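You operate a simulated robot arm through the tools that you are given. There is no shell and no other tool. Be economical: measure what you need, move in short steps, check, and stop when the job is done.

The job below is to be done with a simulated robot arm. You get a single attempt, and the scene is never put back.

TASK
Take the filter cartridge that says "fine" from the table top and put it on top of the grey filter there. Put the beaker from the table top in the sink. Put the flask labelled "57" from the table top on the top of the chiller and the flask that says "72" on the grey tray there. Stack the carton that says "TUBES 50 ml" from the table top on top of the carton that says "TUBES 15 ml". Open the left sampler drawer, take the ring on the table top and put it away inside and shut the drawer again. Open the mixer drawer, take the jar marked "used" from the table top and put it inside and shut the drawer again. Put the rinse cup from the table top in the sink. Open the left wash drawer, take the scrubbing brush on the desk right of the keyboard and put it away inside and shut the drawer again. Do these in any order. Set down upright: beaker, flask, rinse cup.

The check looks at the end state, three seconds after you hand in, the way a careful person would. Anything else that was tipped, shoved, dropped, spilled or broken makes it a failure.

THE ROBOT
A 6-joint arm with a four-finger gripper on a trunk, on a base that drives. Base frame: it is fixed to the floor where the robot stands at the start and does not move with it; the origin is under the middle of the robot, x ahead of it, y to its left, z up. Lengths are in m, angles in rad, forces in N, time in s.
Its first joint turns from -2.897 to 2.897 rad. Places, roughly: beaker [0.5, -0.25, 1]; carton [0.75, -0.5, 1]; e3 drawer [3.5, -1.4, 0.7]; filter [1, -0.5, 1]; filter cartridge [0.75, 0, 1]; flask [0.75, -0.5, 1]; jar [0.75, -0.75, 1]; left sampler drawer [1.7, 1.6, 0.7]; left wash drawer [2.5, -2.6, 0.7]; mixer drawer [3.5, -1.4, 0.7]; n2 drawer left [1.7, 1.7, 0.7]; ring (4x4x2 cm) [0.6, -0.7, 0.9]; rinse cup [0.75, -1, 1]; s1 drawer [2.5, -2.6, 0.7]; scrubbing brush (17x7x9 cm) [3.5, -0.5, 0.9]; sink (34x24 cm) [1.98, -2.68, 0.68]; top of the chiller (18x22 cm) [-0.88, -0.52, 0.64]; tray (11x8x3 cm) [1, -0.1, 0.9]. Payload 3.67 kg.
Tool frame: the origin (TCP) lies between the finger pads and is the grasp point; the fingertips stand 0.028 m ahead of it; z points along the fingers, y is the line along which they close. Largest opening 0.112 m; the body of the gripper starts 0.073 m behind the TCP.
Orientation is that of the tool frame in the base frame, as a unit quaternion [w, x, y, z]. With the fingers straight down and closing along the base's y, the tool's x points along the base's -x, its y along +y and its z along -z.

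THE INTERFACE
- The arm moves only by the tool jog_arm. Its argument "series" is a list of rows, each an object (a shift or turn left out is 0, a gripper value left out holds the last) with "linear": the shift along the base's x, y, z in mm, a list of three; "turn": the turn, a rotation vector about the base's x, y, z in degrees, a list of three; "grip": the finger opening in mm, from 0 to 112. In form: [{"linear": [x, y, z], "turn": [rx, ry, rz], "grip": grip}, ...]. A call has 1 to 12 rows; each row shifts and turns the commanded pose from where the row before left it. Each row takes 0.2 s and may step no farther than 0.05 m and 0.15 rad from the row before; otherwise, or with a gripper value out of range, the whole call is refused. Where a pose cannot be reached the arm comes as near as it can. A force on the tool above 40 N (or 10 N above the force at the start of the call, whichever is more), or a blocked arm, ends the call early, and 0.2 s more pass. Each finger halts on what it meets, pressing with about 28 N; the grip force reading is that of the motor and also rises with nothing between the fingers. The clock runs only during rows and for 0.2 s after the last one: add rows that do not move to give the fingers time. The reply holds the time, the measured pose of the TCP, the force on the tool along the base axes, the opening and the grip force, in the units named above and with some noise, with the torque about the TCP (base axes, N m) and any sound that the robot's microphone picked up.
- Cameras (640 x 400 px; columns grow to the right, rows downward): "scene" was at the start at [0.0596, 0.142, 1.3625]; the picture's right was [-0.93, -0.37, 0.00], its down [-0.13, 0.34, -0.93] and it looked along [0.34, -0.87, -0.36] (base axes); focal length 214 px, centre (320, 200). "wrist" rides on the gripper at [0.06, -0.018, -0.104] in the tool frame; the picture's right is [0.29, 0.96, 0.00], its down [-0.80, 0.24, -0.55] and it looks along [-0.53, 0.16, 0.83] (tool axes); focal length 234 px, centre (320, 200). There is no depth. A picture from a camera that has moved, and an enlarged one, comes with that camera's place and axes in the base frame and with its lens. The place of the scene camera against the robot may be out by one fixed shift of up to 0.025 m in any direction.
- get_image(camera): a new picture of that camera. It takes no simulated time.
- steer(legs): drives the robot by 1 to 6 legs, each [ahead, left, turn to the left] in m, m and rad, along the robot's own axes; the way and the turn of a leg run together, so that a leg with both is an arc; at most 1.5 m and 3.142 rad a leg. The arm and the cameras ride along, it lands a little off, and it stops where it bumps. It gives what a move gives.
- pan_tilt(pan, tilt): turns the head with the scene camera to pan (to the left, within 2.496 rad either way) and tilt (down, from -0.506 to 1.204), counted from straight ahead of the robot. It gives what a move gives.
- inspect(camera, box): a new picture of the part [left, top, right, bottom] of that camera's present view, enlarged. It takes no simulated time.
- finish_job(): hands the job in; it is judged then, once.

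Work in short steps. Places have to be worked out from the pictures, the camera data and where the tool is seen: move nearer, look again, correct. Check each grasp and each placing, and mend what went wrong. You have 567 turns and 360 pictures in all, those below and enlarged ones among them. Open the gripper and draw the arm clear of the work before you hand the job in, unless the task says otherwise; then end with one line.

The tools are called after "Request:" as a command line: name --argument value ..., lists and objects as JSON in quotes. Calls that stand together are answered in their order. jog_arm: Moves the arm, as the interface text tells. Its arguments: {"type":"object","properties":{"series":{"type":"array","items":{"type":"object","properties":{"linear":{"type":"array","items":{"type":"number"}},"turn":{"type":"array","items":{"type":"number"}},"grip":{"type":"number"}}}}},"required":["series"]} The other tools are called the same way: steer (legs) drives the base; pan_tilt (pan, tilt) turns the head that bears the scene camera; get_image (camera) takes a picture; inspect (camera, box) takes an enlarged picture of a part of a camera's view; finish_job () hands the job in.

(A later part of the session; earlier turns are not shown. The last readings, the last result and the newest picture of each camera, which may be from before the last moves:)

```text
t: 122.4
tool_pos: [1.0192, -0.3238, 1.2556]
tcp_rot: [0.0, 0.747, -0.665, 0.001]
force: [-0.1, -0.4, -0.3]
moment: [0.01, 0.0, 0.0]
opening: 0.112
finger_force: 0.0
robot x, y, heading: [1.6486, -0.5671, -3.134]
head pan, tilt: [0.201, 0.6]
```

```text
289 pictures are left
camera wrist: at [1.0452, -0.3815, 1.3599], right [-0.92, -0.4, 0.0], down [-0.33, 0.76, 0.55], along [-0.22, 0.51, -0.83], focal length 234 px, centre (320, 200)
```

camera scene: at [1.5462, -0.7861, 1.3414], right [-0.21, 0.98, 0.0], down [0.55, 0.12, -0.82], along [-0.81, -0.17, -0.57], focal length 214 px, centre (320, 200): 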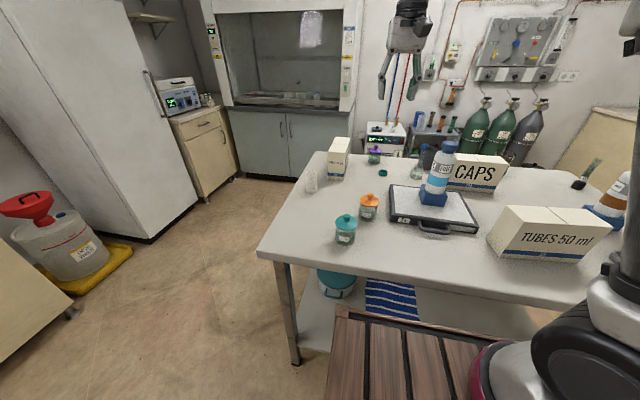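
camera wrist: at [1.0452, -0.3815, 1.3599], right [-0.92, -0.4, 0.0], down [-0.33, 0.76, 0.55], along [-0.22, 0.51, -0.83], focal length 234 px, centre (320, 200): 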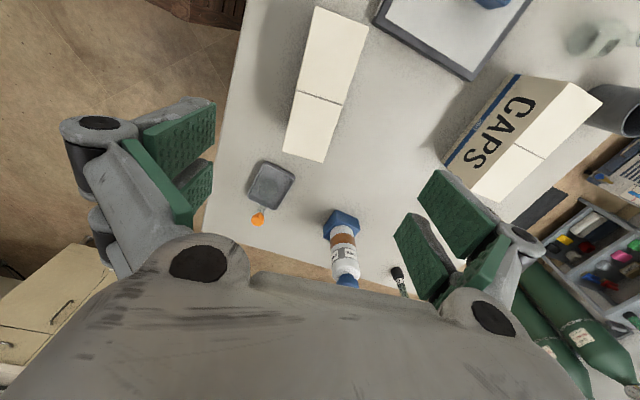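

Box exactly centred and aligned. Descend around it, leaving the palm clear.

Request:
jog_arm --series '[{"linear": [0, 0, -45]}, {"linear": [0, 0, -45]}, {"linear": [0, 0, -45]}, {"linear": [0, 0, -45]}, {"linear": [0, 0, -45]}, {"linear": [0, 0, -40]}, {"linear": [0, 0, -26]}]'

Request:
get_image --camera "wrist"

```text
t: 124.0
tool_pos: [1.0209, -0.3245, 0.9628]
tcp_rot: [0.0, 0.748, -0.663, 0.002]
force: [0.3, 0.6, -0.6]
moment: [0.04, 0.0, -0.01]
opening: 0.1117
finger_force: 0.0
robot x, y, heading: [1.6449, -0.5627, -3.132]
head pan, tilt: [0.201, 0.6]
```

```text
288 pictures are left
camera wrist: at [1.0464, -0.3819, 1.0672], right [-0.92, -0.4, 0.0], down [-0.33, 0.76, 0.55], along [-0.22, 0.51, -0.83], focal length 234 px, centre (320, 200)
```

wrist: 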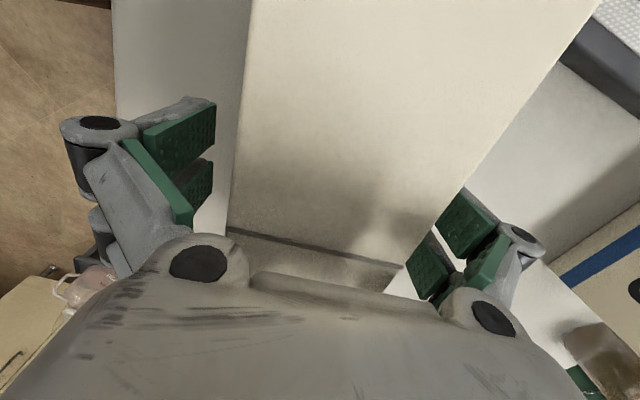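

Box sits between the fingers. Close and lift.

Request:
jog_arm --series '[{"grip": 80}, {"grip": 55}, {"grip": 55}, {"grip": 55}, {"linear": [0, 0, 15]}, {"linear": [0, 0, 40]}]'

Request:
get_image --camera "scene"

```text
t: 125.4
tool_pos: [1.0201, -0.3247, 1.0216]
tcp_rot: [-0.001, 0.748, -0.664, 0.001]
force: [-0.3, 0.7, -3.0]
moment: [-0.01, 0.03, -0.03]
opening: 0.0699
finger_force: 27.9
robot x, y, heading: [1.6468, -0.5685, -3.13]
head pan, tilt: [0.201, 0.6]
```

```text
287 pictures are left
camera scene: at [1.5458, -0.7858, 1.3414], right [-0.21, 0.98, 0.0], down [0.55, 0.12, -0.82], along [-0.81, -0.17, -0.57], focal length 214 px, centre (320, 200)
```

scene: 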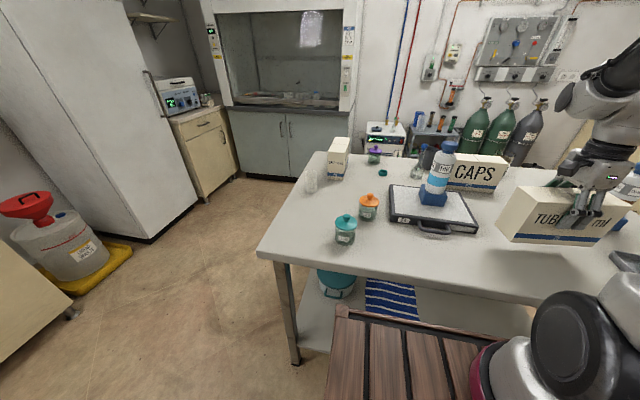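

Box held firmly (70 mm). TUBES 15 (≈(0.64,-0.91)) is only reachable from the table's right end, so I raise the box and drive around.

Request:
jog_arm --series '[{"linear": [0, 0, 45]}, {"linear": [0, 0, 45]}, {"linear": [0, 0, 45]}, {"linear": [0, 0, 45]}, {"linear": [0, 0, 45]}]'

Request:
steer --legs '[[-0.2, 0, 0], [0, 1.15, 0]]'

Request:
pan_tilt --pan -0.6 --tilt 0.6

Request:
get_image --camera "scene"

```text
t: 126.6
tool_pos: [1.023, -0.3232, 1.2473]
tcp_rot: [-0.001, 0.749, -0.663, 0.003]
force: [-0.4, -0.1, -3.1]
moment: [0.03, -0.03, -0.01]
opening: 0.0696
finger_force: 28.1
robot x, y, heading: [1.6429, -0.5636, -3.133]
head pan, tilt: [0.201, 0.6]
```

```text
t: 133.6
tool_pos: [1.2348, -1.4591, 1.2459]
tcp_rot: [0.0, 0.748, -0.664, 0.001]
force: [-0.1, 0.2, -3.5]
moment: [-0.01, 0.01, -0.03]
opening: 0.0697
finger_force: 27.6
robot x, y, heading: [1.8549, -1.7042, -3.134]
head pan, tilt: [0.201, 0.6]
```

```text
t: 134.7
tool_pos: [1.2345, -1.4594, 1.2459]
tcp_rot: [-0.001, 0.747, -0.665, 0.001]
force: [-0.4, 0.0, -2.7]
moment: [0.0, 0.01, 0.06]
opening: 0.0699
finger_force: 27.9
robot x, y, heading: [1.8568, -1.7038, -3.137]
head pan, tilt: [-0.6, 0.6]
```

```text
286 pictures are left
camera scene: at [1.7695, -1.8555, 1.3414], right [0.56, 0.83, 0.0], down [0.47, -0.32, -0.82], along [-0.68, 0.46, -0.57], focal length 214 px, centre (320, 200)
```

scene: 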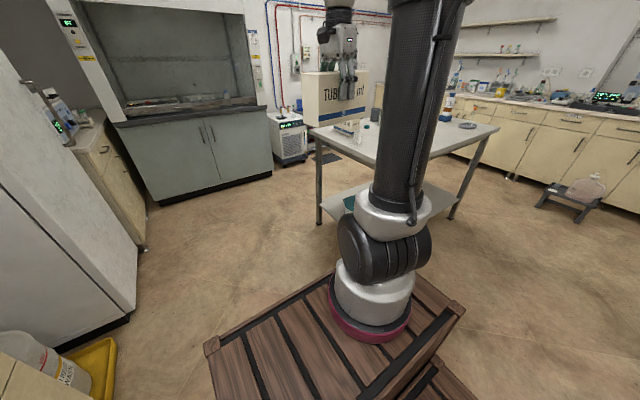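

Clear floor. Turn right 90° and slide along the right end of the table.

Request:
steer --legs '[[0, 0, -1.57], [0, 1.13, 0], [0.1, 0, 0]]'

Request:
pan_tilt --pan -0.3 --tilt 0.7

Request:
get_image --camera "scene"

Request:
get_image --camera "wrist"

```text
t: 145.1
tool_pos: [0.9256, -1.0242, 1.2465]
tcp_rot: [-0.001, -0.081, 0.997, -0.001]
force: [-0.7, -0.9, -2.4]
moment: [-0.05, -0.01, 0.01]
opening: 0.0702
finger_force: 28.1
robot x, y, heading: [0.7082, -1.6516, 1.618]
head pan, tilt: [-0.6, 0.6]
```

```text
t: 145.9
tool_pos: [0.9269, -1.0231, 1.2464]
tcp_rot: [-0.001, -0.08, 0.997, -0.001]
force: [-0.5, 0.3, -2.8]
moment: [0.04, 0.0, 0.0]
opening: 0.0698
finger_force: 27.8
robot x, y, heading: [0.7102, -1.6589, 1.619]
head pan, tilt: [-0.3, 0.7]
```

```text
285 pictures are left
camera scene: at [0.5203, -1.5492, 1.3328], right [0.97, -0.25, 0.0], down [-0.16, -0.62, -0.77], along [0.19, 0.74, -0.64], focal length 214 px, centre (320, 200)
```

scene: 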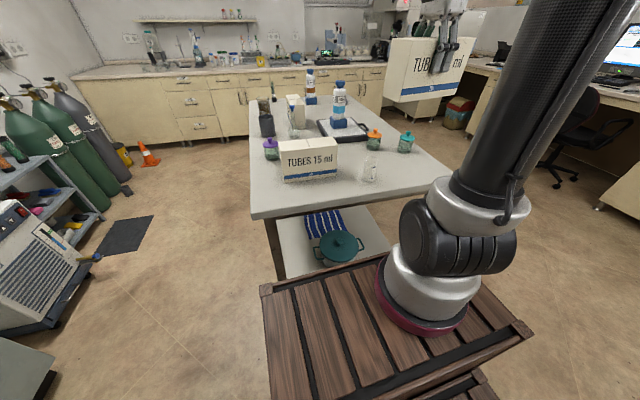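

```text
284 pictures are left
camera wrist: at [0.8711, -1.0502, 1.3508], right [-0.44, 0.9, 0.0], down [0.75, 0.37, 0.55], along [0.5, 0.24, -0.83], focal length 234 px, centre (320, 200)
```

wrist: 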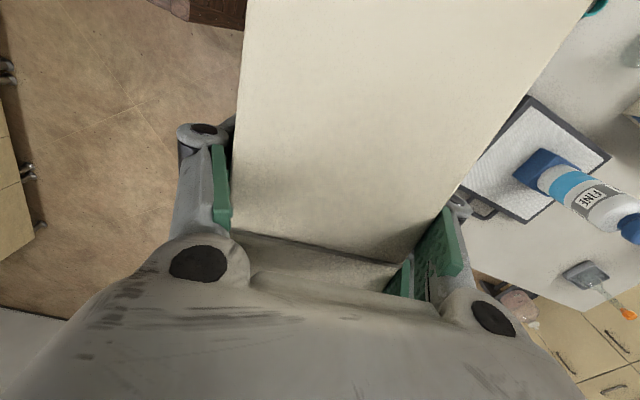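

TUBES 15 top centre estimated (0.645, -0.908), axis along x, top ≈1.0. Move the held box above it and align.

Request:
jog_arm --series '[{"linear": [-40, 16, 0], "turn": [0, 0, -1.5]}, {"linear": [-40, 16, 0], "turn": [0, 0, -1.5]}, {"linear": [-40, 16, 0], "turn": [0, 0, -1.5]}, {"linear": [-40, 16, 0], "turn": [0, 0, -1.5]}, {"linear": [-40, 16, 0], "turn": [0, 0, -1.5]}, {"linear": [-40, 16, 0], "turn": [0, 0, -1]}, {"linear": [-42, 18, 0], "turn": [0, 0, -0.7]}, {"linear": [0, 0, -40]}, {"linear": [0, 0, -40]}]'

Request:
get_image --camera "scene"

Request:
get_image --camera "wrist"

```text
t: 147.9
tool_pos: [0.6406, -0.9061, 1.1669]
tcp_rot: [-0.001, 0.0, 1.0, -0.001]
force: [0.6, -1.1, -2.4]
moment: [0.04, 0.02, 0.0]
opening: 0.0701
finger_force: 28.3
robot x, y, heading: [0.7099, -1.6535, 1.618]
head pan, tilt: [-0.3, 0.7]
```

```text
283 pictures are left
camera scene: at [0.5201, -1.5494, 1.3328], right [0.97, -0.25, 0.0], down [-0.16, -0.62, -0.76], along [0.19, 0.74, -0.64], focal length 214 px, centre (320, 200)
```

scene: 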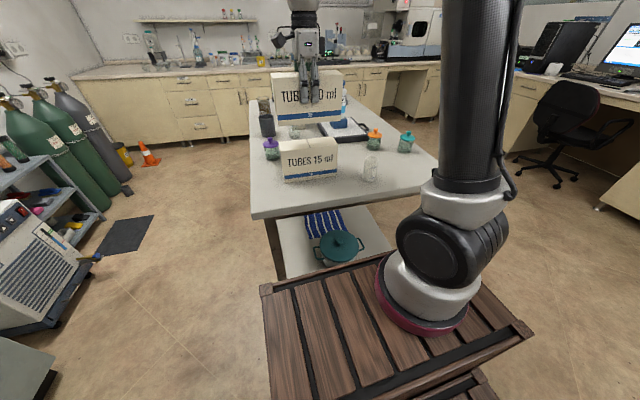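

```text
282 pictures are left
camera wrist: at [0.583, -0.9242, 1.2711], right [-0.29, 0.96, 0.0], down [0.8, 0.24, 0.55], along [0.53, 0.16, -0.83], focal length 234 px, centre (320, 200)
```

wrist: 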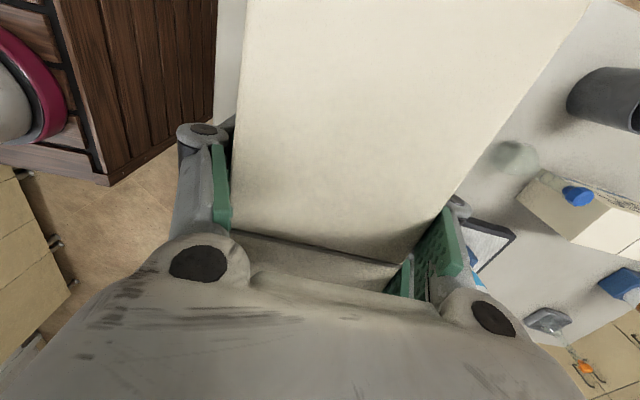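

Request:
inspect --camera "scene" --box '[240, 50, 420, 200]'

```text
2.67 times, centred on (330, 125) of scene
camera zoom: at [0.5201, -1.5494, 1.3328], right [0.97, -0.25, 0.0], down [-0.16, -0.62, -0.76], along [0.19, 0.74, -0.64], focal length 572 px, centre (293, 400)
```

zoom: 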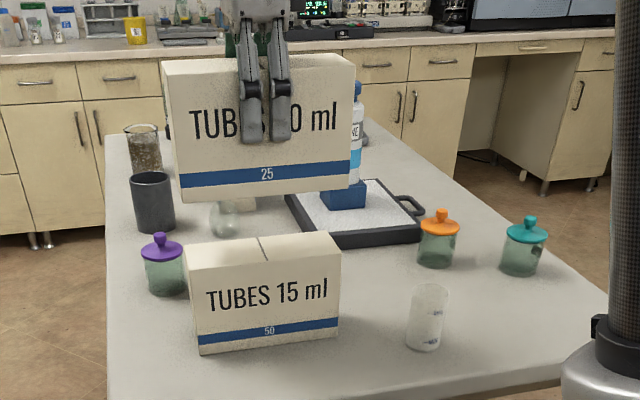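

Lateral alignment good (centres within ~5 mm); gap about 8 cm. Lower most of it.

Request:
jog_arm --series '[{"linear": [2, -1, -35]}, {"linear": [0, 0, -25]}, {"linear": [0, 0, -8]}]'

Request:
inspect --camera "scene" --box '[240, 70, 400, 200]'

```text
t: 148.7
tool_pos: [0.6463, -0.9107, 1.0989]
tcp_rot: [-0.001, -0.002, 1.0, 0.0]
force: [0.1, -0.1, -2.0]
moment: [0.02, -0.01, 0.0]
opening: 0.0699
finger_force: 28.2
robot x, y, heading: [0.7115, -1.6545, 1.626]
head pan, tilt: [-0.3, 0.7]
```

```text
3.08 times, centred on (320, 135) of scene
camera zoom: at [0.5201, -1.5492, 1.3327], right [0.97, -0.25, 0.0], down [-0.16, -0.62, -0.76], along [0.19, 0.74, -0.64], focal length 660 px, centre (320, 400)
```

zoom: 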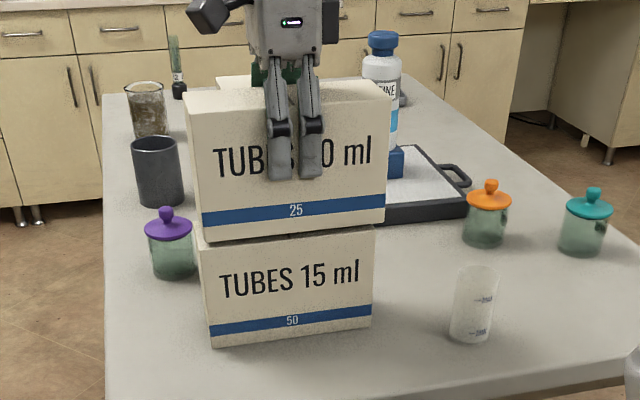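

Request:
jog_arm --series '[{"linear": [-4, 0, -5]}, {"linear": [0, 0, -4]}, {"linear": [0, 0, -3]}]'

```text
t: 149.5
tool_pos: [0.6417, -0.9097, 1.0887]
tcp_rot: [0.0, 0.0, 1.0, 0.001]
force: [-0.9, -0.1, 18.3]
moment: [-0.3, -0.47, -0.14]
opening: 0.0699
finger_force: 28.0
robot x, y, heading: [0.7095, -1.6549, 1.622]
head pan, tilt: [-0.3, 0.7]
```

Contact. Ease off, open gently and rise.

Request:
jog_arm --series '[{"linear": [0, 0, 2]}, {"grip": 85}, {"grip": 110}, {"grip": 110}, {"linear": [0, 0, 30]}, {"linear": [0, 0, 45]}, {"linear": [0, 0, 45]}, {"linear": [0, 0, 45]}]'

Request:
get_image --camera "wrist"

Request:
inspect --camera "scene" --box '[240, 70, 420, 200]'

```text
t: 151.3
tool_pos: [0.6435, -0.9089, 1.2577]
tcp_rot: [-0.001, -0.001, 1.0, 0.0]
force: [0.0, -0.1, 0.5]
moment: [-0.04, 0.0, -0.01]
opening: 0.1101
finger_force: 0.0
robot x, y, heading: [0.7111, -1.6528, 1.624]
head pan, tilt: [-0.3, 0.7]
```

```text
279 pictures are left
camera wrist: at [0.5854, -0.9274, 1.3614], right [-0.29, 0.96, 0.0], down [0.8, 0.24, 0.55], along [0.53, 0.16, -0.83], focal length 234 px, centre (320, 200)
```

wrist: 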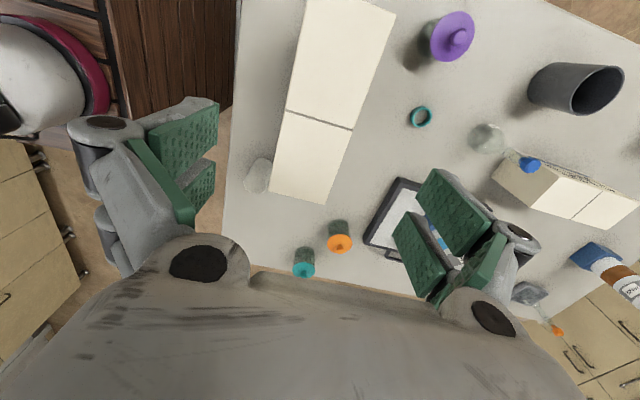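

```text
3.08 times, centred on (330, 135) of scene
camera zoom: at [0.5201, -1.549, 1.3327], right [0.97, -0.25, 0.0], down [-0.16, -0.62, -0.76], along [0.19, 0.74, -0.64], focal length 660 px, centre (289, 400)
```

zoom: 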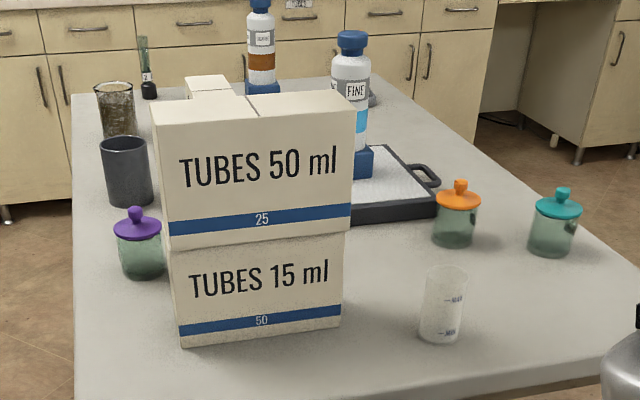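

The stack is neat. Next the rinse cup (≈(0.85,-0.98)): rotate the gripper so the camera side faces the robot and move above the cup.

Request:
jog_arm --series '[{"linear": [19, -7, 0], "turn": [0, 0, 8.2], "grip": 85}, {"linear": [19, -7, 0], "turn": [0, 0, 8.2]}, {"linear": [19, -7, 0], "turn": [0, 0, 8.2]}, {"linear": [19, -7, 0], "turn": [0, 0, 8.2]}, {"linear": [19, -7, 0], "turn": [0, 0, 8.2]}, {"linear": [19, -7, 0], "turn": [0, 0, 8.2]}, {"linear": [19, -7, 0], "turn": [0, 0, 8.2]}, {"linear": [19, -7, 0], "turn": [0, 0, 8.2]}, {"linear": [19, -7, 0], "turn": [0, 0, 8.2]}, {"linear": [19, -7, 0], "turn": [0, 0, 8.2]}, {"linear": [12, -4, 0], "turn": [0, 0, 8]}]'

Request:
get_image --camera "wrist"

```text
t: 153.7
tool_pos: [0.8438, -0.9832, 1.2539]
tcp_rot: [0.0, 0.708, -0.706, 0.001]
force: [-0.6, 0.7, -0.5]
moment: [0.02, 0.02, 0.04]
opening: 0.0849
finger_force: 0.1
robot x, y, heading: [0.7112, -1.6571, 1.622]
head pan, tilt: [-0.3, 0.7]
```

```text
277 pictures are left
camera wrist: at [0.8626, -1.0433, 1.3584], right [-0.96, -0.29, 0.0], down [-0.24, 0.8, 0.55], along [-0.16, 0.53, -0.83], focal length 234 px, centre (320, 200)
```

wrist: 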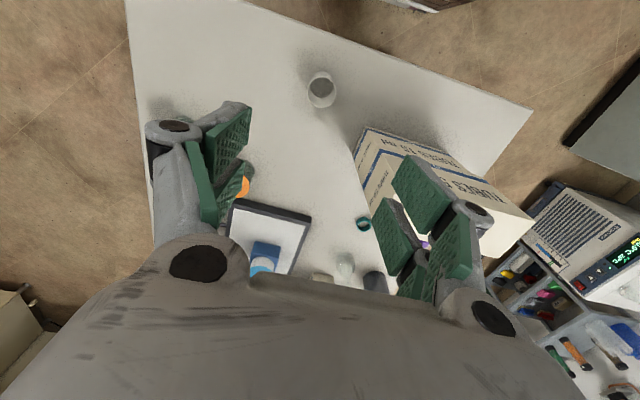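

Exactly above the cup. Descend.

Request:
jog_arm --series '[{"linear": [0, 0, -45]}, {"linear": [0, 0, -45]}, {"linear": [0, 0, -45]}, {"linear": [0, 0, -45]}, {"linear": [0, 0, -45]}]'

Request:
get_image --camera "wrist"

```text
t: 154.9
tool_pos: [0.8427, -0.987, 1.0309]
tcp_rot: [-0.001, 0.708, -0.707, 0.0]
force: [0.2, -0.4, 0.7]
moment: [0.06, -0.03, 0.0]
opening: 0.085
finger_force: 0.0
robot x, y, heading: [0.7071, -1.6561, 1.626]
head pan, tilt: [-0.3, 0.7]
```

```text
276 pictures are left
camera wrist: at [0.8606, -1.0483, 1.1343], right [-0.96, -0.29, 0.0], down [-0.24, 0.8, 0.55], along [-0.16, 0.53, -0.83], focal length 234 px, centre (320, 200)
```

wrist: 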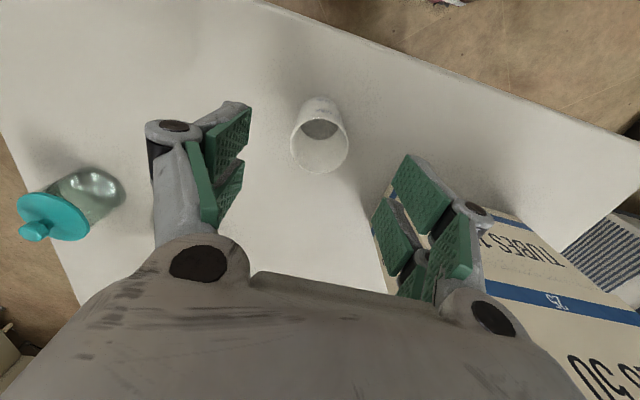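

Centred. Descend further and close gently.

Request:
jog_arm --series '[{"linear": [0, 0, -45]}, {"linear": [0, 0, -38]}, {"grip": 60}, {"grip": 35}, {"grip": 35}, {"grip": 35}]'

Request:
get_image --camera "wrist"

```text
t: 156.3
tool_pos: [0.8422, -0.9838, 0.9462]
tcp_rot: [0.0, 0.708, -0.706, 0.001]
force: [0.1, -0.2, 0.0]
moment: [-0.02, -0.03, 0.02]
opening: 0.0408
finger_force: 27.9
robot x, y, heading: [0.7067, -1.6555, 1.624]
head pan, tilt: [-0.3, 0.7]
```

```text
275 pictures are left
camera wrist: at [0.8605, -1.0449, 1.0498], right [-0.96, -0.29, 0.0], down [-0.24, 0.8, 0.55], along [-0.16, 0.53, -0.83], focal length 234 px, centre (320, 200)
```

wrist: 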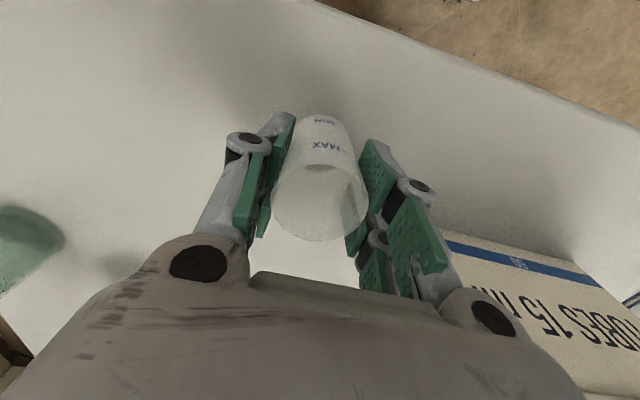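

Cup held (41 mm). Lift straight up.

Request:
jog_arm --series '[{"linear": [0, 0, 30]}, {"linear": [0, 0, 45]}, {"linear": [0, 0, 45]}, {"linear": [0, 0, 45]}, {"linear": [0, 0, 45]}, {"linear": [0, 0, 45]}, {"linear": [0, 0, 40]}]'

Request:
get_image --camera "scene"

```text
t: 157.9
tool_pos: [0.8409, -0.9862, 1.2419]
tcp_rot: [0.0, 0.707, -0.707, 0.001]
force: [0.0, 0.6, -1.0]
moment: [-0.01, 0.02, 0.01]
opening: 0.0409
finger_force: 28.6
robot x, y, heading: [0.7115, -1.6541, 1.622]
head pan, tilt: [-0.3, 0.7]
```

```text
274 pictures are left
camera scene: at [0.5202, -1.5491, 1.3327], right [0.97, -0.25, 0.0], down [-0.16, -0.62, -0.76], along [0.19, 0.74, -0.64], focal length 214 px, centre (320, 200)
```

scene: 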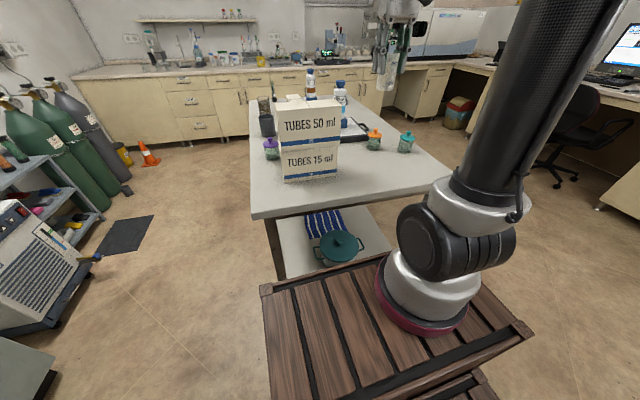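

Drive right 1.3 m, then turn around to face the sink bench.

Request:
steer --legs '[[0, -1.3, 0], [0, 0, -1.6], [0, 0, -1.59]]'

Request:
pan_tilt --pan 0.1 --tilt 0.7

Request:
get_image --camera "scene"

```text
t: 172.1
tool_pos: [1.8432, -2.2482, 1.2413]
tcp_rot: [-0.002, 0.722, 0.692, -0.001]
force: [0.5, -0.4, -0.5]
moment: [0.01, -0.01, 0.02]
opening: 0.0405
finger_force: 28.0
robot x, y, heading: [2.005, -1.5892, -1.564]
head pan, tilt: [-0.3, 0.7]
```

```text
t: 173.0
tool_pos: [1.8432, -2.2493, 1.2425]
tcp_rot: [-0.001, 0.722, 0.692, 0.0]
force: [0.7, -0.8, -0.9]
moment: [-0.05, 0.01, 0.0]
opening: 0.0405
finger_force: 27.7
robot x, y, heading: [2.0027, -1.5896, -1.565]
head pan, tilt: [0.099, 0.7]
```

```text
273 pictures are left
camera scene: at [2.234, -1.6779, 1.3328], right [-0.99, -0.1, 0.0], down [-0.07, 0.64, -0.76], along [0.08, -0.76, -0.64], focal length 214 px, centre (320, 200)
```

scene: 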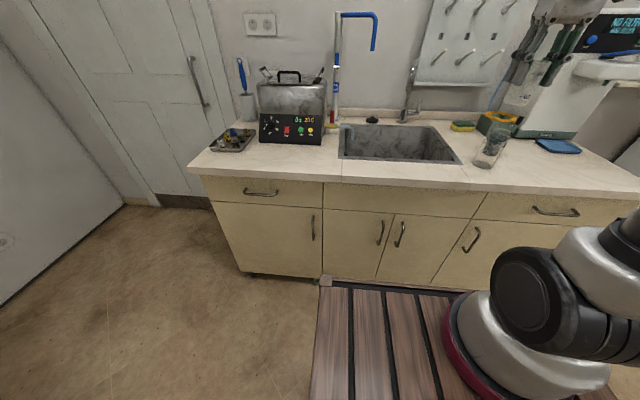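

Sink visible. I enlarge it to check the faucet and surroundings.

Request:
inspect --camera "scene" --box '[310, 0, 540, 200]'

Request:
inspect --camera "scene" --box '[190, 110, 340, 230]'

```text
2.00 times, centred on (425, 100) of scene
camera zoom: at [2.234, -1.6779, 1.3328], right [-0.99, -0.1, 0.0], down [-0.07, 0.64, -0.76], along [0.08, -0.76, -0.64], focal length 429 px, centre (110, 400)
```

zoom: 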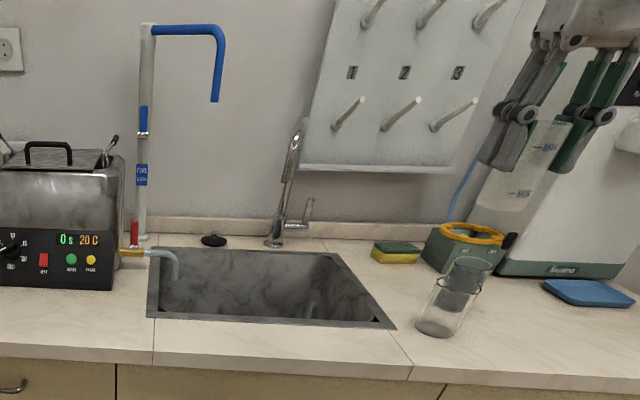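

```text
3.33 times, centred on (265, 170) of scene
camera zoom: at [2.234, -1.6779, 1.3328], right [-0.99, -0.1, 0.0], down [-0.07, 0.64, -0.76], along [0.08, -0.76, -0.64], focal length 715 px, centre (503, 300)
```

zoom: 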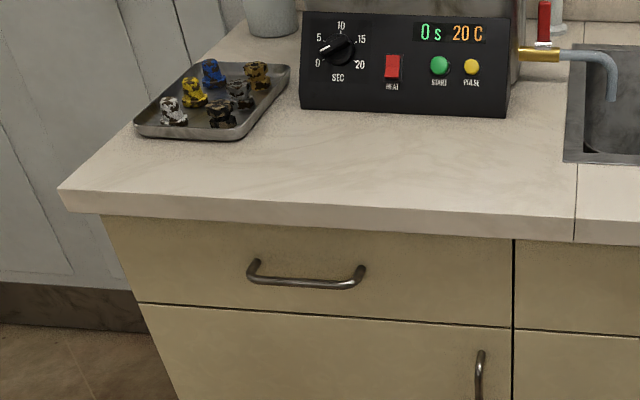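

Faucet is at the back; I'll put the cup in the right part of the basin at (1.89, -2.66). Drive 0.2 m closer.

Request:
steer --legs '[[0.2, 0, 0]]'

Request:
jog_arm --series '[{"linear": [12, -40, 0]}, {"linear": [12, -40, 0]}, {"linear": [12, -40, 0]}, {"linear": [8, -40, 0]}]'

Request:
get_image --camera "wrist"

Request:
get_image --camera "scene"

```text
t: 174.6
tool_pos: [1.8446, -2.4439, 1.241]
tcp_rot: [-0.001, 0.722, 0.692, -0.001]
force: [0.7, -0.9, -0.2]
moment: [0.02, -0.01, -0.01]
opening: 0.0405
finger_force: 28.0
robot x, y, heading: [2.0068, -1.7835, -1.565]
head pan, tilt: [0.099, 0.7]
```

```text
t: 175.6
tool_pos: [1.8889, -2.603, 1.2417]
tcp_rot: [-0.001, 0.722, 0.692, -0.001]
force: [-0.7, 0.1, 0.9]
moment: [-0.06, -0.04, 0.02]
opening: 0.0403
finger_force: 28.0
robot x, y, heading: [2.0072, -1.7825, -1.562]
head pan, tilt: [0.099, 0.7]
```

```text
270 pictures are left
camera wrist: at [1.8742, -2.5434, 1.3456], right [0.97, 0.25, 0.0], down [0.21, -0.81, 0.55], along [0.14, -0.54, -0.83], focal length 234 px, centre (320, 200)
```

wrist: 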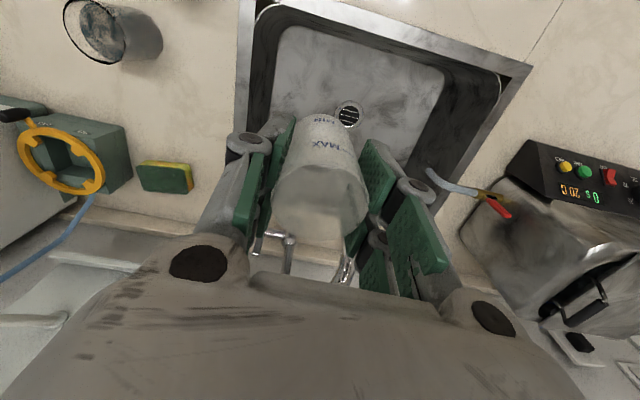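

```text
269 pictures are left
camera scene: at [2.2354, -1.8709, 1.3328], right [-0.99, -0.11, 0.0], down [-0.07, 0.64, -0.77], along [0.08, -0.76, -0.64], focal length 214 px, centre (320, 200)
```

scene: 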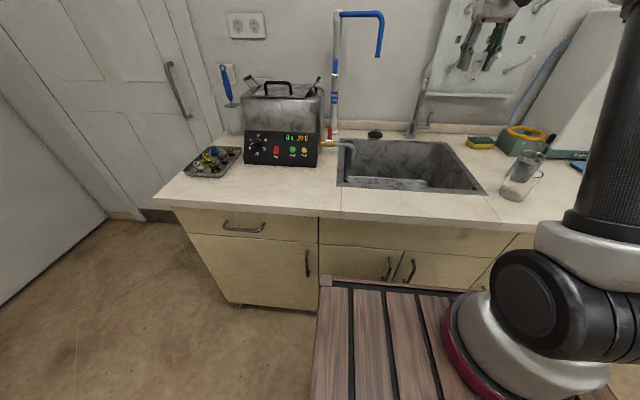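

Basin floor spans roughly x 1.78–2.20, drain at centre (1.99,-2.68). Move to (1.89,-2.655) and descend partway.

Request:
jog_arm --series '[{"linear": [0, -45, 0]}, {"linear": [0, -8, -45]}, {"linear": [0, 0, -45]}, {"linear": [0, 0, -45]}, {"linear": [0, 0, -45]}, {"linear": [0, 0, -45]}, {"linear": [0, 0, -45]}]'

Request:
get_image --camera "wrist"

Request:
get_image --camera "scene"

```text
t: 177.2
tool_pos: [1.8894, -2.657, 0.9728]
tcp_rot: [-0.001, 0.722, 0.692, 0.0]
force: [-0.2, 1.0, 0.4]
moment: [-0.08, -0.02, 0.01]
opening: 0.0405
finger_force: 27.4
robot x, y, heading: [2.0012, -1.7837, -1.567]
head pan, tilt: [0.099, 0.7]
```

```text
268 pictures are left
camera wrist: at [1.8749, -2.5963, 1.0767], right [0.97, 0.25, 0.0], down [0.21, -0.81, 0.55], along [0.14, -0.54, -0.83], focal length 234 px, centre (320, 200)
```

wrist: 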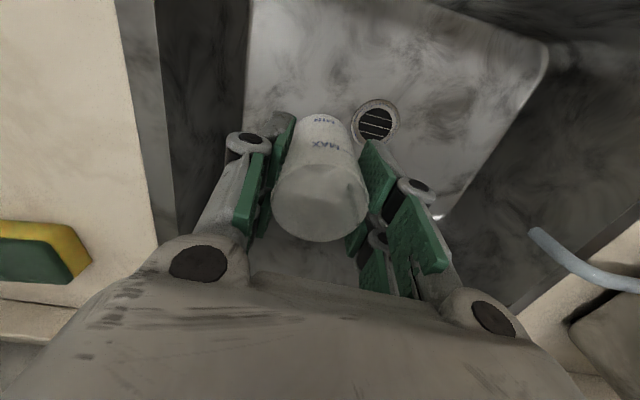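

```text
267 pictures are left
camera scene: at [2.2355, -1.8711, 1.3328], right [-0.99, -0.11, 0.0], down [-0.07, 0.64, -0.77], along [0.08, -0.76, -0.64], focal length 214 px, centre (320, 200)
```

scene: 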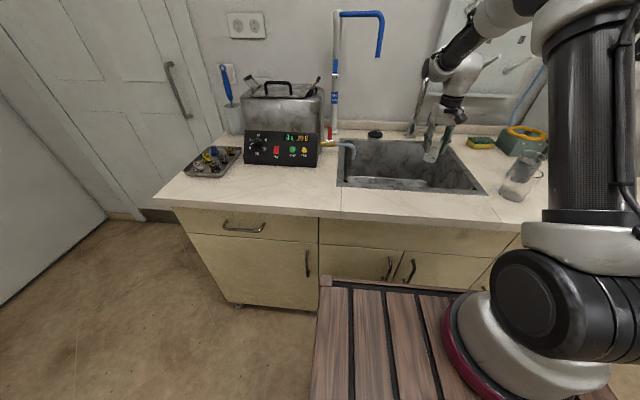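

Clear in the basin. Descend further.

Request:
jog_arm --series '[{"linear": [0, 0, -45]}, {"linear": [0, 0, -45]}, {"linear": [0, 0, -45]}, {"linear": [0, 0, -45]}, {"linear": [0, 0, -30]}]'

Request:
get_image --camera "scene"

```text
t: 178.4
tool_pos: [1.889, -2.6559, 0.7624]
tcp_rot: [0.0, 0.722, 0.692, 0.0]
force: [0.5, 0.0, 0.7]
moment: [0.0, 0.01, -0.02]
opening: 0.0405
finger_force: 28.2
robot x, y, heading: [2.0079, -1.7811, -1.561]
head pan, tilt: [0.099, 0.7]
```

```text
266 pictures are left
camera scene: at [2.2355, -1.8712, 1.3328], right [-0.99, -0.11, 0.0], down [-0.07, 0.64, -0.77], along [0.08, -0.76, -0.64], focal length 214 px, centre (320, 200)
```

scene: 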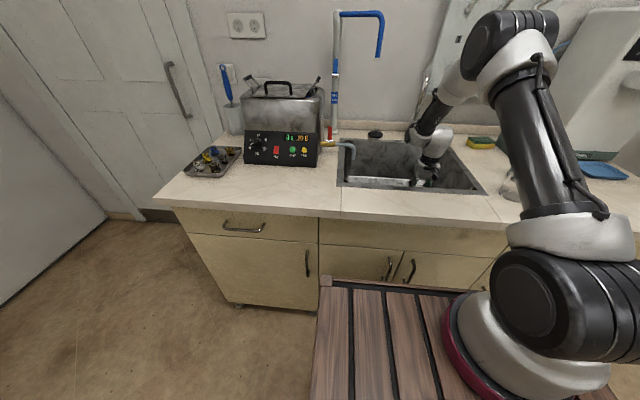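

Request:
jog_arm --series '[{"linear": [0, 0, -6]}, {"linear": [0, 0, -4]}, {"linear": [0, 0, -3]}]'

```text
t: 179.2
tool_pos: [1.89, -2.6561, 0.7511]
tcp_rot: [-0.001, 0.722, 0.692, -0.001]
force: [-2.6, 5.2, 28.9]
moment: [0.17, 0.08, -0.03]
opening: 0.0406
finger_force: 27.8
robot x, y, heading: [2.0031, -1.7833, -1.563]
head pan, tilt: [0.099, 0.7]
```

Contact with the basin floor. Ease, open and rise.

Request:
jog_arm --series '[{"linear": [0, 0, 2]}, {"grip": 55}, {"grip": 75}, {"grip": 75}, {"linear": [0, 0, 25]}, {"linear": [0, 0, 45]}, {"linear": [0, 0, 45]}, {"linear": [0, 0, 45]}, {"linear": [0, 0, 45]}]'

Request:
get_image --camera "wrist"

```text
t: 181.2
tool_pos: [1.8876, -2.6568, 0.9551]
tcp_rot: [-0.002, 0.723, 0.691, -0.001]
force: [0.1, 0.0, -0.5]
moment: [0.03, -0.03, 0.0]
opening: 0.0752
finger_force: 0.1
robot x, y, heading: [2.0057, -1.7817, -1.562]
head pan, tilt: [0.099, 0.7]
```

```text
265 pictures are left
camera wrist: at [1.8729, -2.5962, 1.0581], right [0.97, 0.25, 0.0], down [0.21, -0.81, 0.55], along [0.14, -0.53, -0.83], focal length 234 px, centre (320, 200)
```

wrist: 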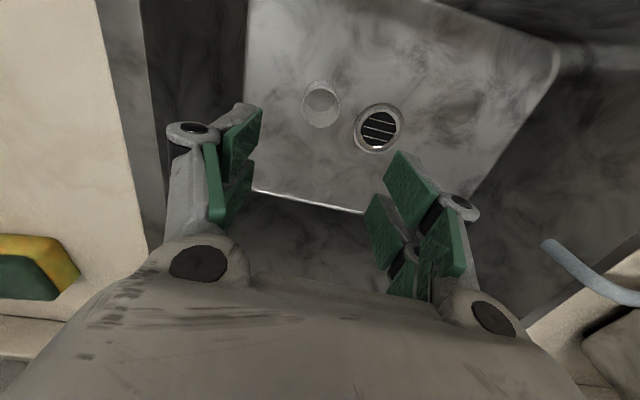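

The rinse cup stands upright in the sink. While here I open the left wash drawer: raise the arm, drive in front of the drawer and look.

Request:
jog_arm --series '[{"linear": [0, 0, 45], "grip": 60}, {"linear": [0, 20, 45]}, {"linear": [0, 20, 45]}, {"linear": [10, 30, 30]}, {"linear": [20, 40, 0]}, {"linear": [20, 40, 0]}]'

Request:
steer --legs '[[-0.33, 0, 0], [0, 0.5, 0]]'

Request:
pan_tilt --pan -0.1 --tilt 0.7

Request:
get_image --camera "scene"

Request:
get_image --camera "wrist"

```text
t: 182.6
tool_pos: [1.9387, -2.5054, 1.1218]
tcp_rot: [-0.001, 0.723, 0.691, 0.0]
force: [0.1, -0.5, -0.2]
moment: [0.04, -0.03, -0.01]
opening: 0.0602
finger_force: 0.0
robot x, y, heading: [2.0064, -1.7785, -1.559]
head pan, tilt: [0.099, 0.7]
```

```text
t: 187.2
tool_pos: [2.4341, -2.1747, 1.1226]
tcp_rot: [-0.002, 0.721, 0.693, 0.0]
force: [-0.1, 0.5, -0.3]
moment: [-0.01, -0.04, -0.01]
opening: 0.0603
finger_force: 0.1
robot x, y, heading: [2.501, -1.4495, -1.561]
head pan, tilt: [0.099, 0.7]
```

```text
t: 188.0
tool_pos: [2.4332, -2.1749, 1.1222]
tcp_rot: [-0.001, 0.722, 0.692, 0.0]
force: [-0.2, 0.0, -0.7]
moment: [-0.02, 0.02, -0.02]
opening: 0.0599
finger_force: 0.0
robot x, y, heading: [2.5, -1.4501, -1.565]
head pan, tilt: [-0.099, 0.7]
```

```text
264 pictures are left
camera scene: at [2.7125, -1.5403, 1.3328], right [-1.0, 0.09, 0.0], down [0.06, 0.64, -0.76], along [-0.07, -0.76, -0.64], focal length 214 px, centre (320, 200)
```

scene: 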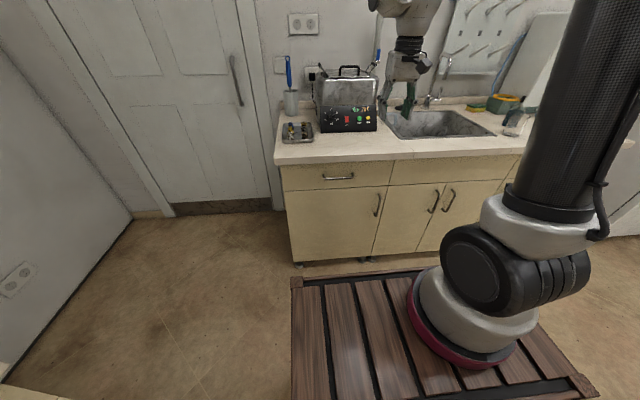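

```text
263 pictures are left
camera wrist: at [2.4187, -2.1143, 1.227], right [0.97, 0.25, 0.0], down [0.21, -0.81, 0.55], along [0.14, -0.54, -0.83], focal length 234 px, centre (320, 200)
```

wrist: 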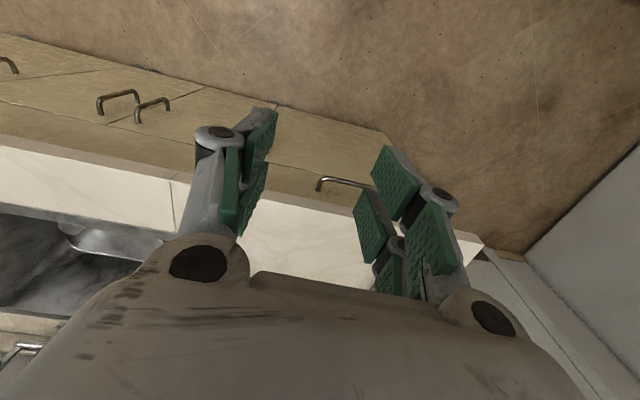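

Handle bar at about (2.535, -2.355, 0.788), horizontal. I'll grasp it with the gripper horizontal, closing vertically. First yaw -90°.

Request:
jog_arm --series '[{"linear": [10, 5, -5], "turn": [0, 0, -8.2]}, {"linear": [10, 5, -5], "turn": [0, 0, -8.2]}, {"linear": [10, 5, -5], "turn": [0, 0, -8.2]}, {"linear": [10, 5, -5], "turn": [0, 0, -8.2]}, {"linear": [10, 5, -5], "turn": [0, 0, -8.2]}, {"linear": [10, 5, -5], "turn": [0, 0, -8.2]}, {"linear": [10, 0, -5], "turn": [0, 0, -8.2]}, {"linear": [10, 0, -5], "turn": [0, 0, -8.2]}, {"linear": [10, 0, -5], "turn": [0, 0, -8.2]}, {"linear": [10, 0, -5], "turn": [0, 0, -8.2]}, {"turn": [0, 0, -5.5]}]'

Request:
jog_arm --series '[{"linear": [0, 0, -20], "turn": [-8.2, 0, 0]}, {"linear": [0, 0, -20], "turn": [-8.2, 0, 0]}, {"linear": [0, 0, -20], "turn": [-8.2, 0, 0]}, {"linear": [0, 0, -20], "turn": [-8.2, 0, 0]}, {"linear": [0, 0, -20], "turn": [-8.2, 0, 0]}, {"linear": [0, 0, -20], "turn": [-8.2, 0, 0]}]'

Request:
get_image --camera "scene"

```text
t: 190.4
tool_pos: [2.534, -2.1447, 1.074]
tcp_rot: [-0.001, 1.0, 0.001, 0.001]
force: [0.2, -1.2, -0.2]
moment: [0.01, -0.05, 0.0]
opening: 0.0602
finger_force: 0.0
robot x, y, heading: [2.4992, -1.4512, -1.561]
head pan, tilt: [-0.099, 0.7]
```

```text
t: 191.8
tool_pos: [2.4789, -2.155, 1.141]
tcp_rot: [0.397, 0.918, 0.007, 0.004]
force: [-0.4, 0.1, -0.9]
moment: [0.03, 0.02, -0.02]
opening: 0.06
finger_force: 0.0
out of reach, approached as far as the arm can: row 4, 5, 6
robot x, y, heading: [2.4989, -1.4496, -1.56]
head pan, tilt: [-0.099, 0.7]
```

```text
262 pictures are left
camera scene: at [2.7127, -1.5405, 1.3327], right [-1.0, 0.09, 0.0], down [0.06, 0.64, -0.76], along [-0.07, -0.76, -0.64], focal length 214 px, centre (320, 200)
```

scene: 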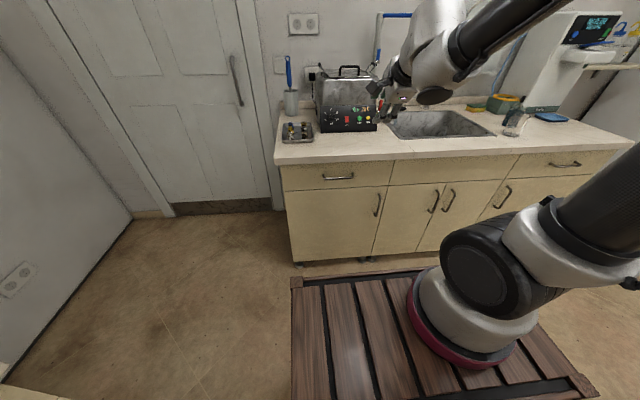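

Too folded for a horizontal tool. I back the robot 0.12 m and extend the arm outward while pitching.

Request:
steer --legs '[[-0.12, 0, 0]]'

Request:
jog_arm --series '[{"linear": [14, -40, -10]}, {"linear": [14, -40, -20]}, {"linear": [14, -40, -20]}, {"linear": [14, -40, -20], "turn": [-5, 0, 0]}, {"linear": [0, -20, -20], "turn": [-8, 0, 0]}, {"linear": [0, 0, -20], "turn": [-8, 0, 0]}, {"linear": [0, 0, -20], "turn": [-8, 0, 0]}, {"linear": [0, 0, -20], "turn": [-8, 0, 0]}, {"linear": [0, 0, -20], "turn": [-6, 0, 0]}]'

Request:
get_image --camera "scene"

```text
t: 193.0
tool_pos: [2.4786, -2.0342, 1.1409]
tcp_rot: [0.397, 0.918, 0.007, 0.004]
force: [0.4, -0.2, 0.1]
moment: [0.02, -0.01, 0.02]
opening: 0.0599
finger_force: 0.0
robot x, y, heading: [2.5022, -1.3274, -1.558]
head pan, tilt: [-0.099, 0.7]
```

```text
t: 195.0
tool_pos: [2.4978, -2.2382, 1.1725]
tcp_rot: [0.495, 0.864, 0.056, 0.076]
force: [-0.5, 0.7, 1.6]
moment: [0.01, -0.03, -0.02]
opening: 0.06
finger_force: 0.0
out of reach, approached as far as the arm can: row 1, 2, 3, 4, 5, 6, 7, 8, 9
robot x, y, heading: [2.4968, -1.3296, -1.563]
head pan, tilt: [-0.099, 0.7]
```

```text
261 pictures are left
camera scene: at [2.7114, -1.4184, 1.3328], right [-1.0, 0.09, 0.0], down [0.06, 0.64, -0.77], along [-0.07, -0.76, -0.64], focal length 214 px, centre (320, 200)
```

scene: 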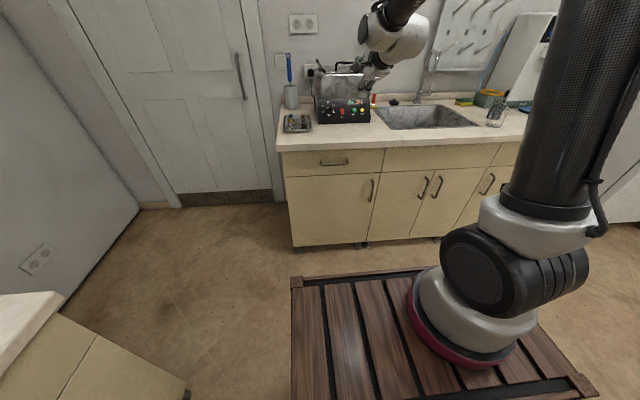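

The solver got stuck near a limit. I bring the tool back to pointing down first.

Request:
jog_arm --series '[{"linear": [5, 15, 0], "turn": [8.4, 0, 0]}, {"linear": [5, 15, 0], "turn": [8.4, 0, 0]}, {"linear": [5, 15, -10], "turn": [8.4, 0, 0]}, {"linear": [5, 15, -10], "turn": [8.4, 0, 0]}, {"linear": [5, 0, -10], "turn": [8.4, 0, 0]}, {"linear": [5, 0, -10], "turn": [8.4, 0, 0]}, {"linear": [0, 0, -10], "turn": [8.4, 0, 0]}]'

Request:
get_image --camera "scene"

```text
t: 196.6
tool_pos: [2.5274, -2.1764, 1.1213]
tcp_rot: [0.028, 0.996, 0.013, 0.087]
force: [-1.1, 1.3, 0.6]
moment: [-0.05, 0.02, 0.04]
opening: 0.0603
finger_force: 0.1
robot x, y, heading: [2.495, -1.3271, -1.564]
head pan, tilt: [-0.099, 0.7]
```

```text
260 pictures are left
camera scene: at [2.7115, -1.4182, 1.3328], right [-1.0, 0.09, 0.0], down [0.06, 0.64, -0.77], along [-0.07, -0.76, -0.64], focal length 214 px, centre (320, 200)
```

scene: 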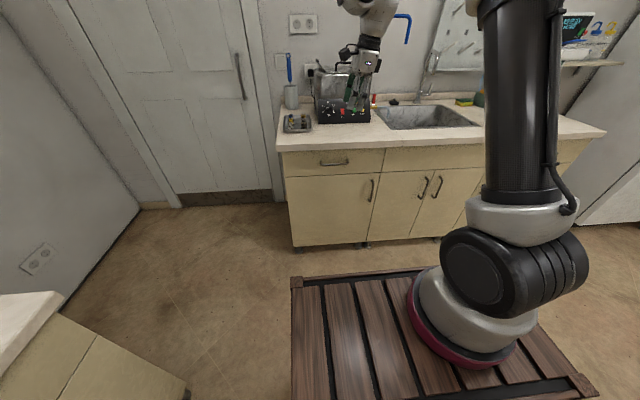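

Level the small tilt, lower, then pitch 45° outwards with the wrist roughly fixed.

Request:
jog_arm --series '[{"linear": [3, 20, -40], "turn": [1.6, 5, -0.7]}, {"linear": [3, 20, -40], "turn": [1.6, 5, -0.7]}, {"linear": [0, 20, -40]}, {"linear": [0, 15, -40]}]'

Request:
jog_arm --series '[{"linear": [0, -28, 3], "turn": [-7.5, 0, 0]}, {"linear": [0, -28, 6], "turn": [-7.5, 0, 0]}, {"linear": [0, -27, 10], "turn": [-7.5, 0, 0]}, {"linear": [0, -26, 14], "turn": [-7.5, 0, 0]}, {"linear": [0, -24, 18], "turn": [-7.5, 0, 0]}, {"linear": [0, -22, 20], "turn": [-7.5, 0, 0]}]'

```text
t: 197.6
tool_pos: [2.5319, -2.1055, 0.9603]
tcp_rot: [0.001, 1.0, 0.002, -0.001]
force: [-1.0, -0.1, -0.4]
moment: [-0.06, -0.04, 0.01]
opening: 0.06
finger_force: 0.0
robot x, y, heading: [2.4977, -1.3303, -1.563]
head pan, tilt: [-0.099, 0.7]
```

```text
t: 199.0
tool_pos: [2.5289, -2.2763, 1.0653]
tcp_rot: [0.368, 0.93, 0.003, 0.0]
force: [0.1, -0.9, -0.5]
moment: [-0.01, 0.02, -0.03]
opening: 0.0602
finger_force: 0.0
out of reach, approached as far as the arm can: row 6
robot x, y, heading: [2.4974, -1.331, -1.56]
head pan, tilt: [-0.099, 0.7]
```

43° tilt reached; that suffices. Lower to handle height in front of the counter and look.

Request:
jog_arm --series '[{"linear": [0, 10, -40], "turn": [2, 0, 0], "grip": 45}, {"linear": [0, 10, -45]}, {"linear": [0, 0, -45]}, {"linear": [0, 0, -45]}, {"linear": [0, 0, -45]}, {"linear": [0, 0, -40]}]'

Request:
get_image --camera "wrist"

Request:
get_image --camera "scene"

```text
t: 200.4
tool_pos: [2.5114, -2.2575, 0.8494]
tcp_rot: [0.384, 0.922, 0.016, 0.044]
force: [-0.2, 1.0, 0.6]
moment: [-0.03, 0.02, 0.0]
opening: 0.045
finger_force: 0.1
out of reach, approached as far as the arm can: row 1, 2, 3, 4
robot x, y, heading: [2.4981, -1.3301, -1.559]
head pan, tilt: [-0.099, 0.7]
```

```text
259 pictures are left
camera wrist: at [2.562, -2.1668, 0.9131], right [0.28, -0.66, 0.7], down [-0.85, 0.17, 0.5], along [-0.45, -0.73, -0.51], focal length 234 px, centre (320, 200)
```

wrist: 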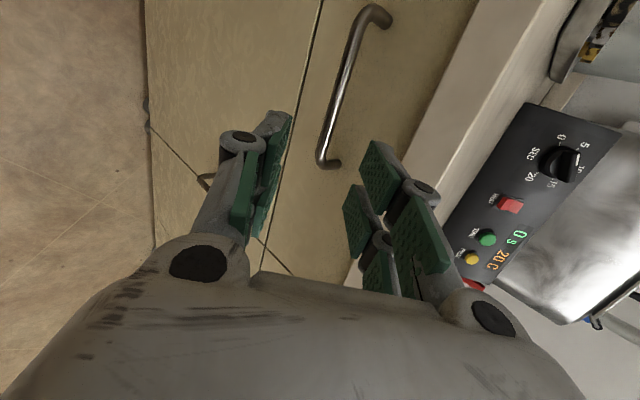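

```text
258 pictures are left
camera scene: at [2.7115, -1.4183, 1.3328], right [-1.0, 0.09, 0.0], down [0.06, 0.64, -0.77], along [-0.07, -0.76, -0.64], focal length 214 px, centre (320, 200)
```

scene: 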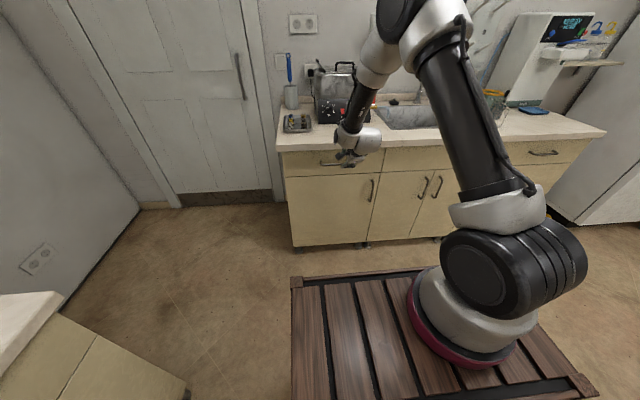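

Very clear view: bar centre ≈ (2.55, -2.347, 0.783). I correct the small skew and line up on the approach axis.

Request:
jog_arm --series '[{"linear": [20, -10, 2], "turn": [0, 2.5, -0.9], "grip": 40}, {"linear": [19, -10, 2], "turn": [0, 2.5, -0.9]}]'

Request:
get_image --camera "wrist"

```text
t: 201.0
tool_pos: [2.5522, -2.2775, 0.8525]
tcp_rot: [0.384, 0.923, 0.019, -0.003]
force: [-0.2, 0.1, -0.2]
moment: [-0.01, 0.02, -0.03]
opening: 0.0402
finger_force: 0.2
robot x, y, heading: [2.5006, -1.3311, -1.56]
head pan, tilt: [-0.099, 0.7]
```

```text
257 pictures are left
camera wrist: at [2.6105, -2.1892, 0.9119], right [0.32, -0.67, 0.67], down [-0.79, 0.2, 0.58], along [-0.52, -0.72, -0.47], focal length 234 px, centre (320, 200)
```

wrist: 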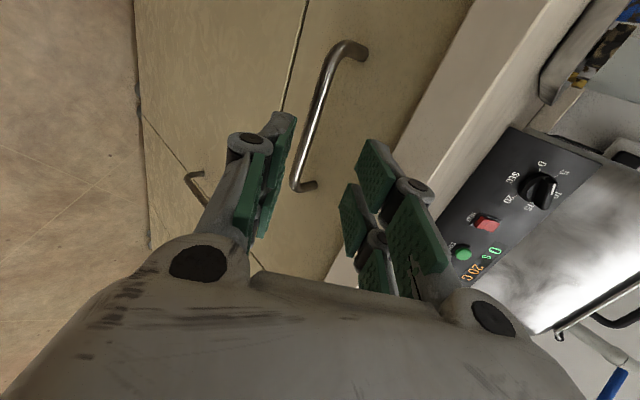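

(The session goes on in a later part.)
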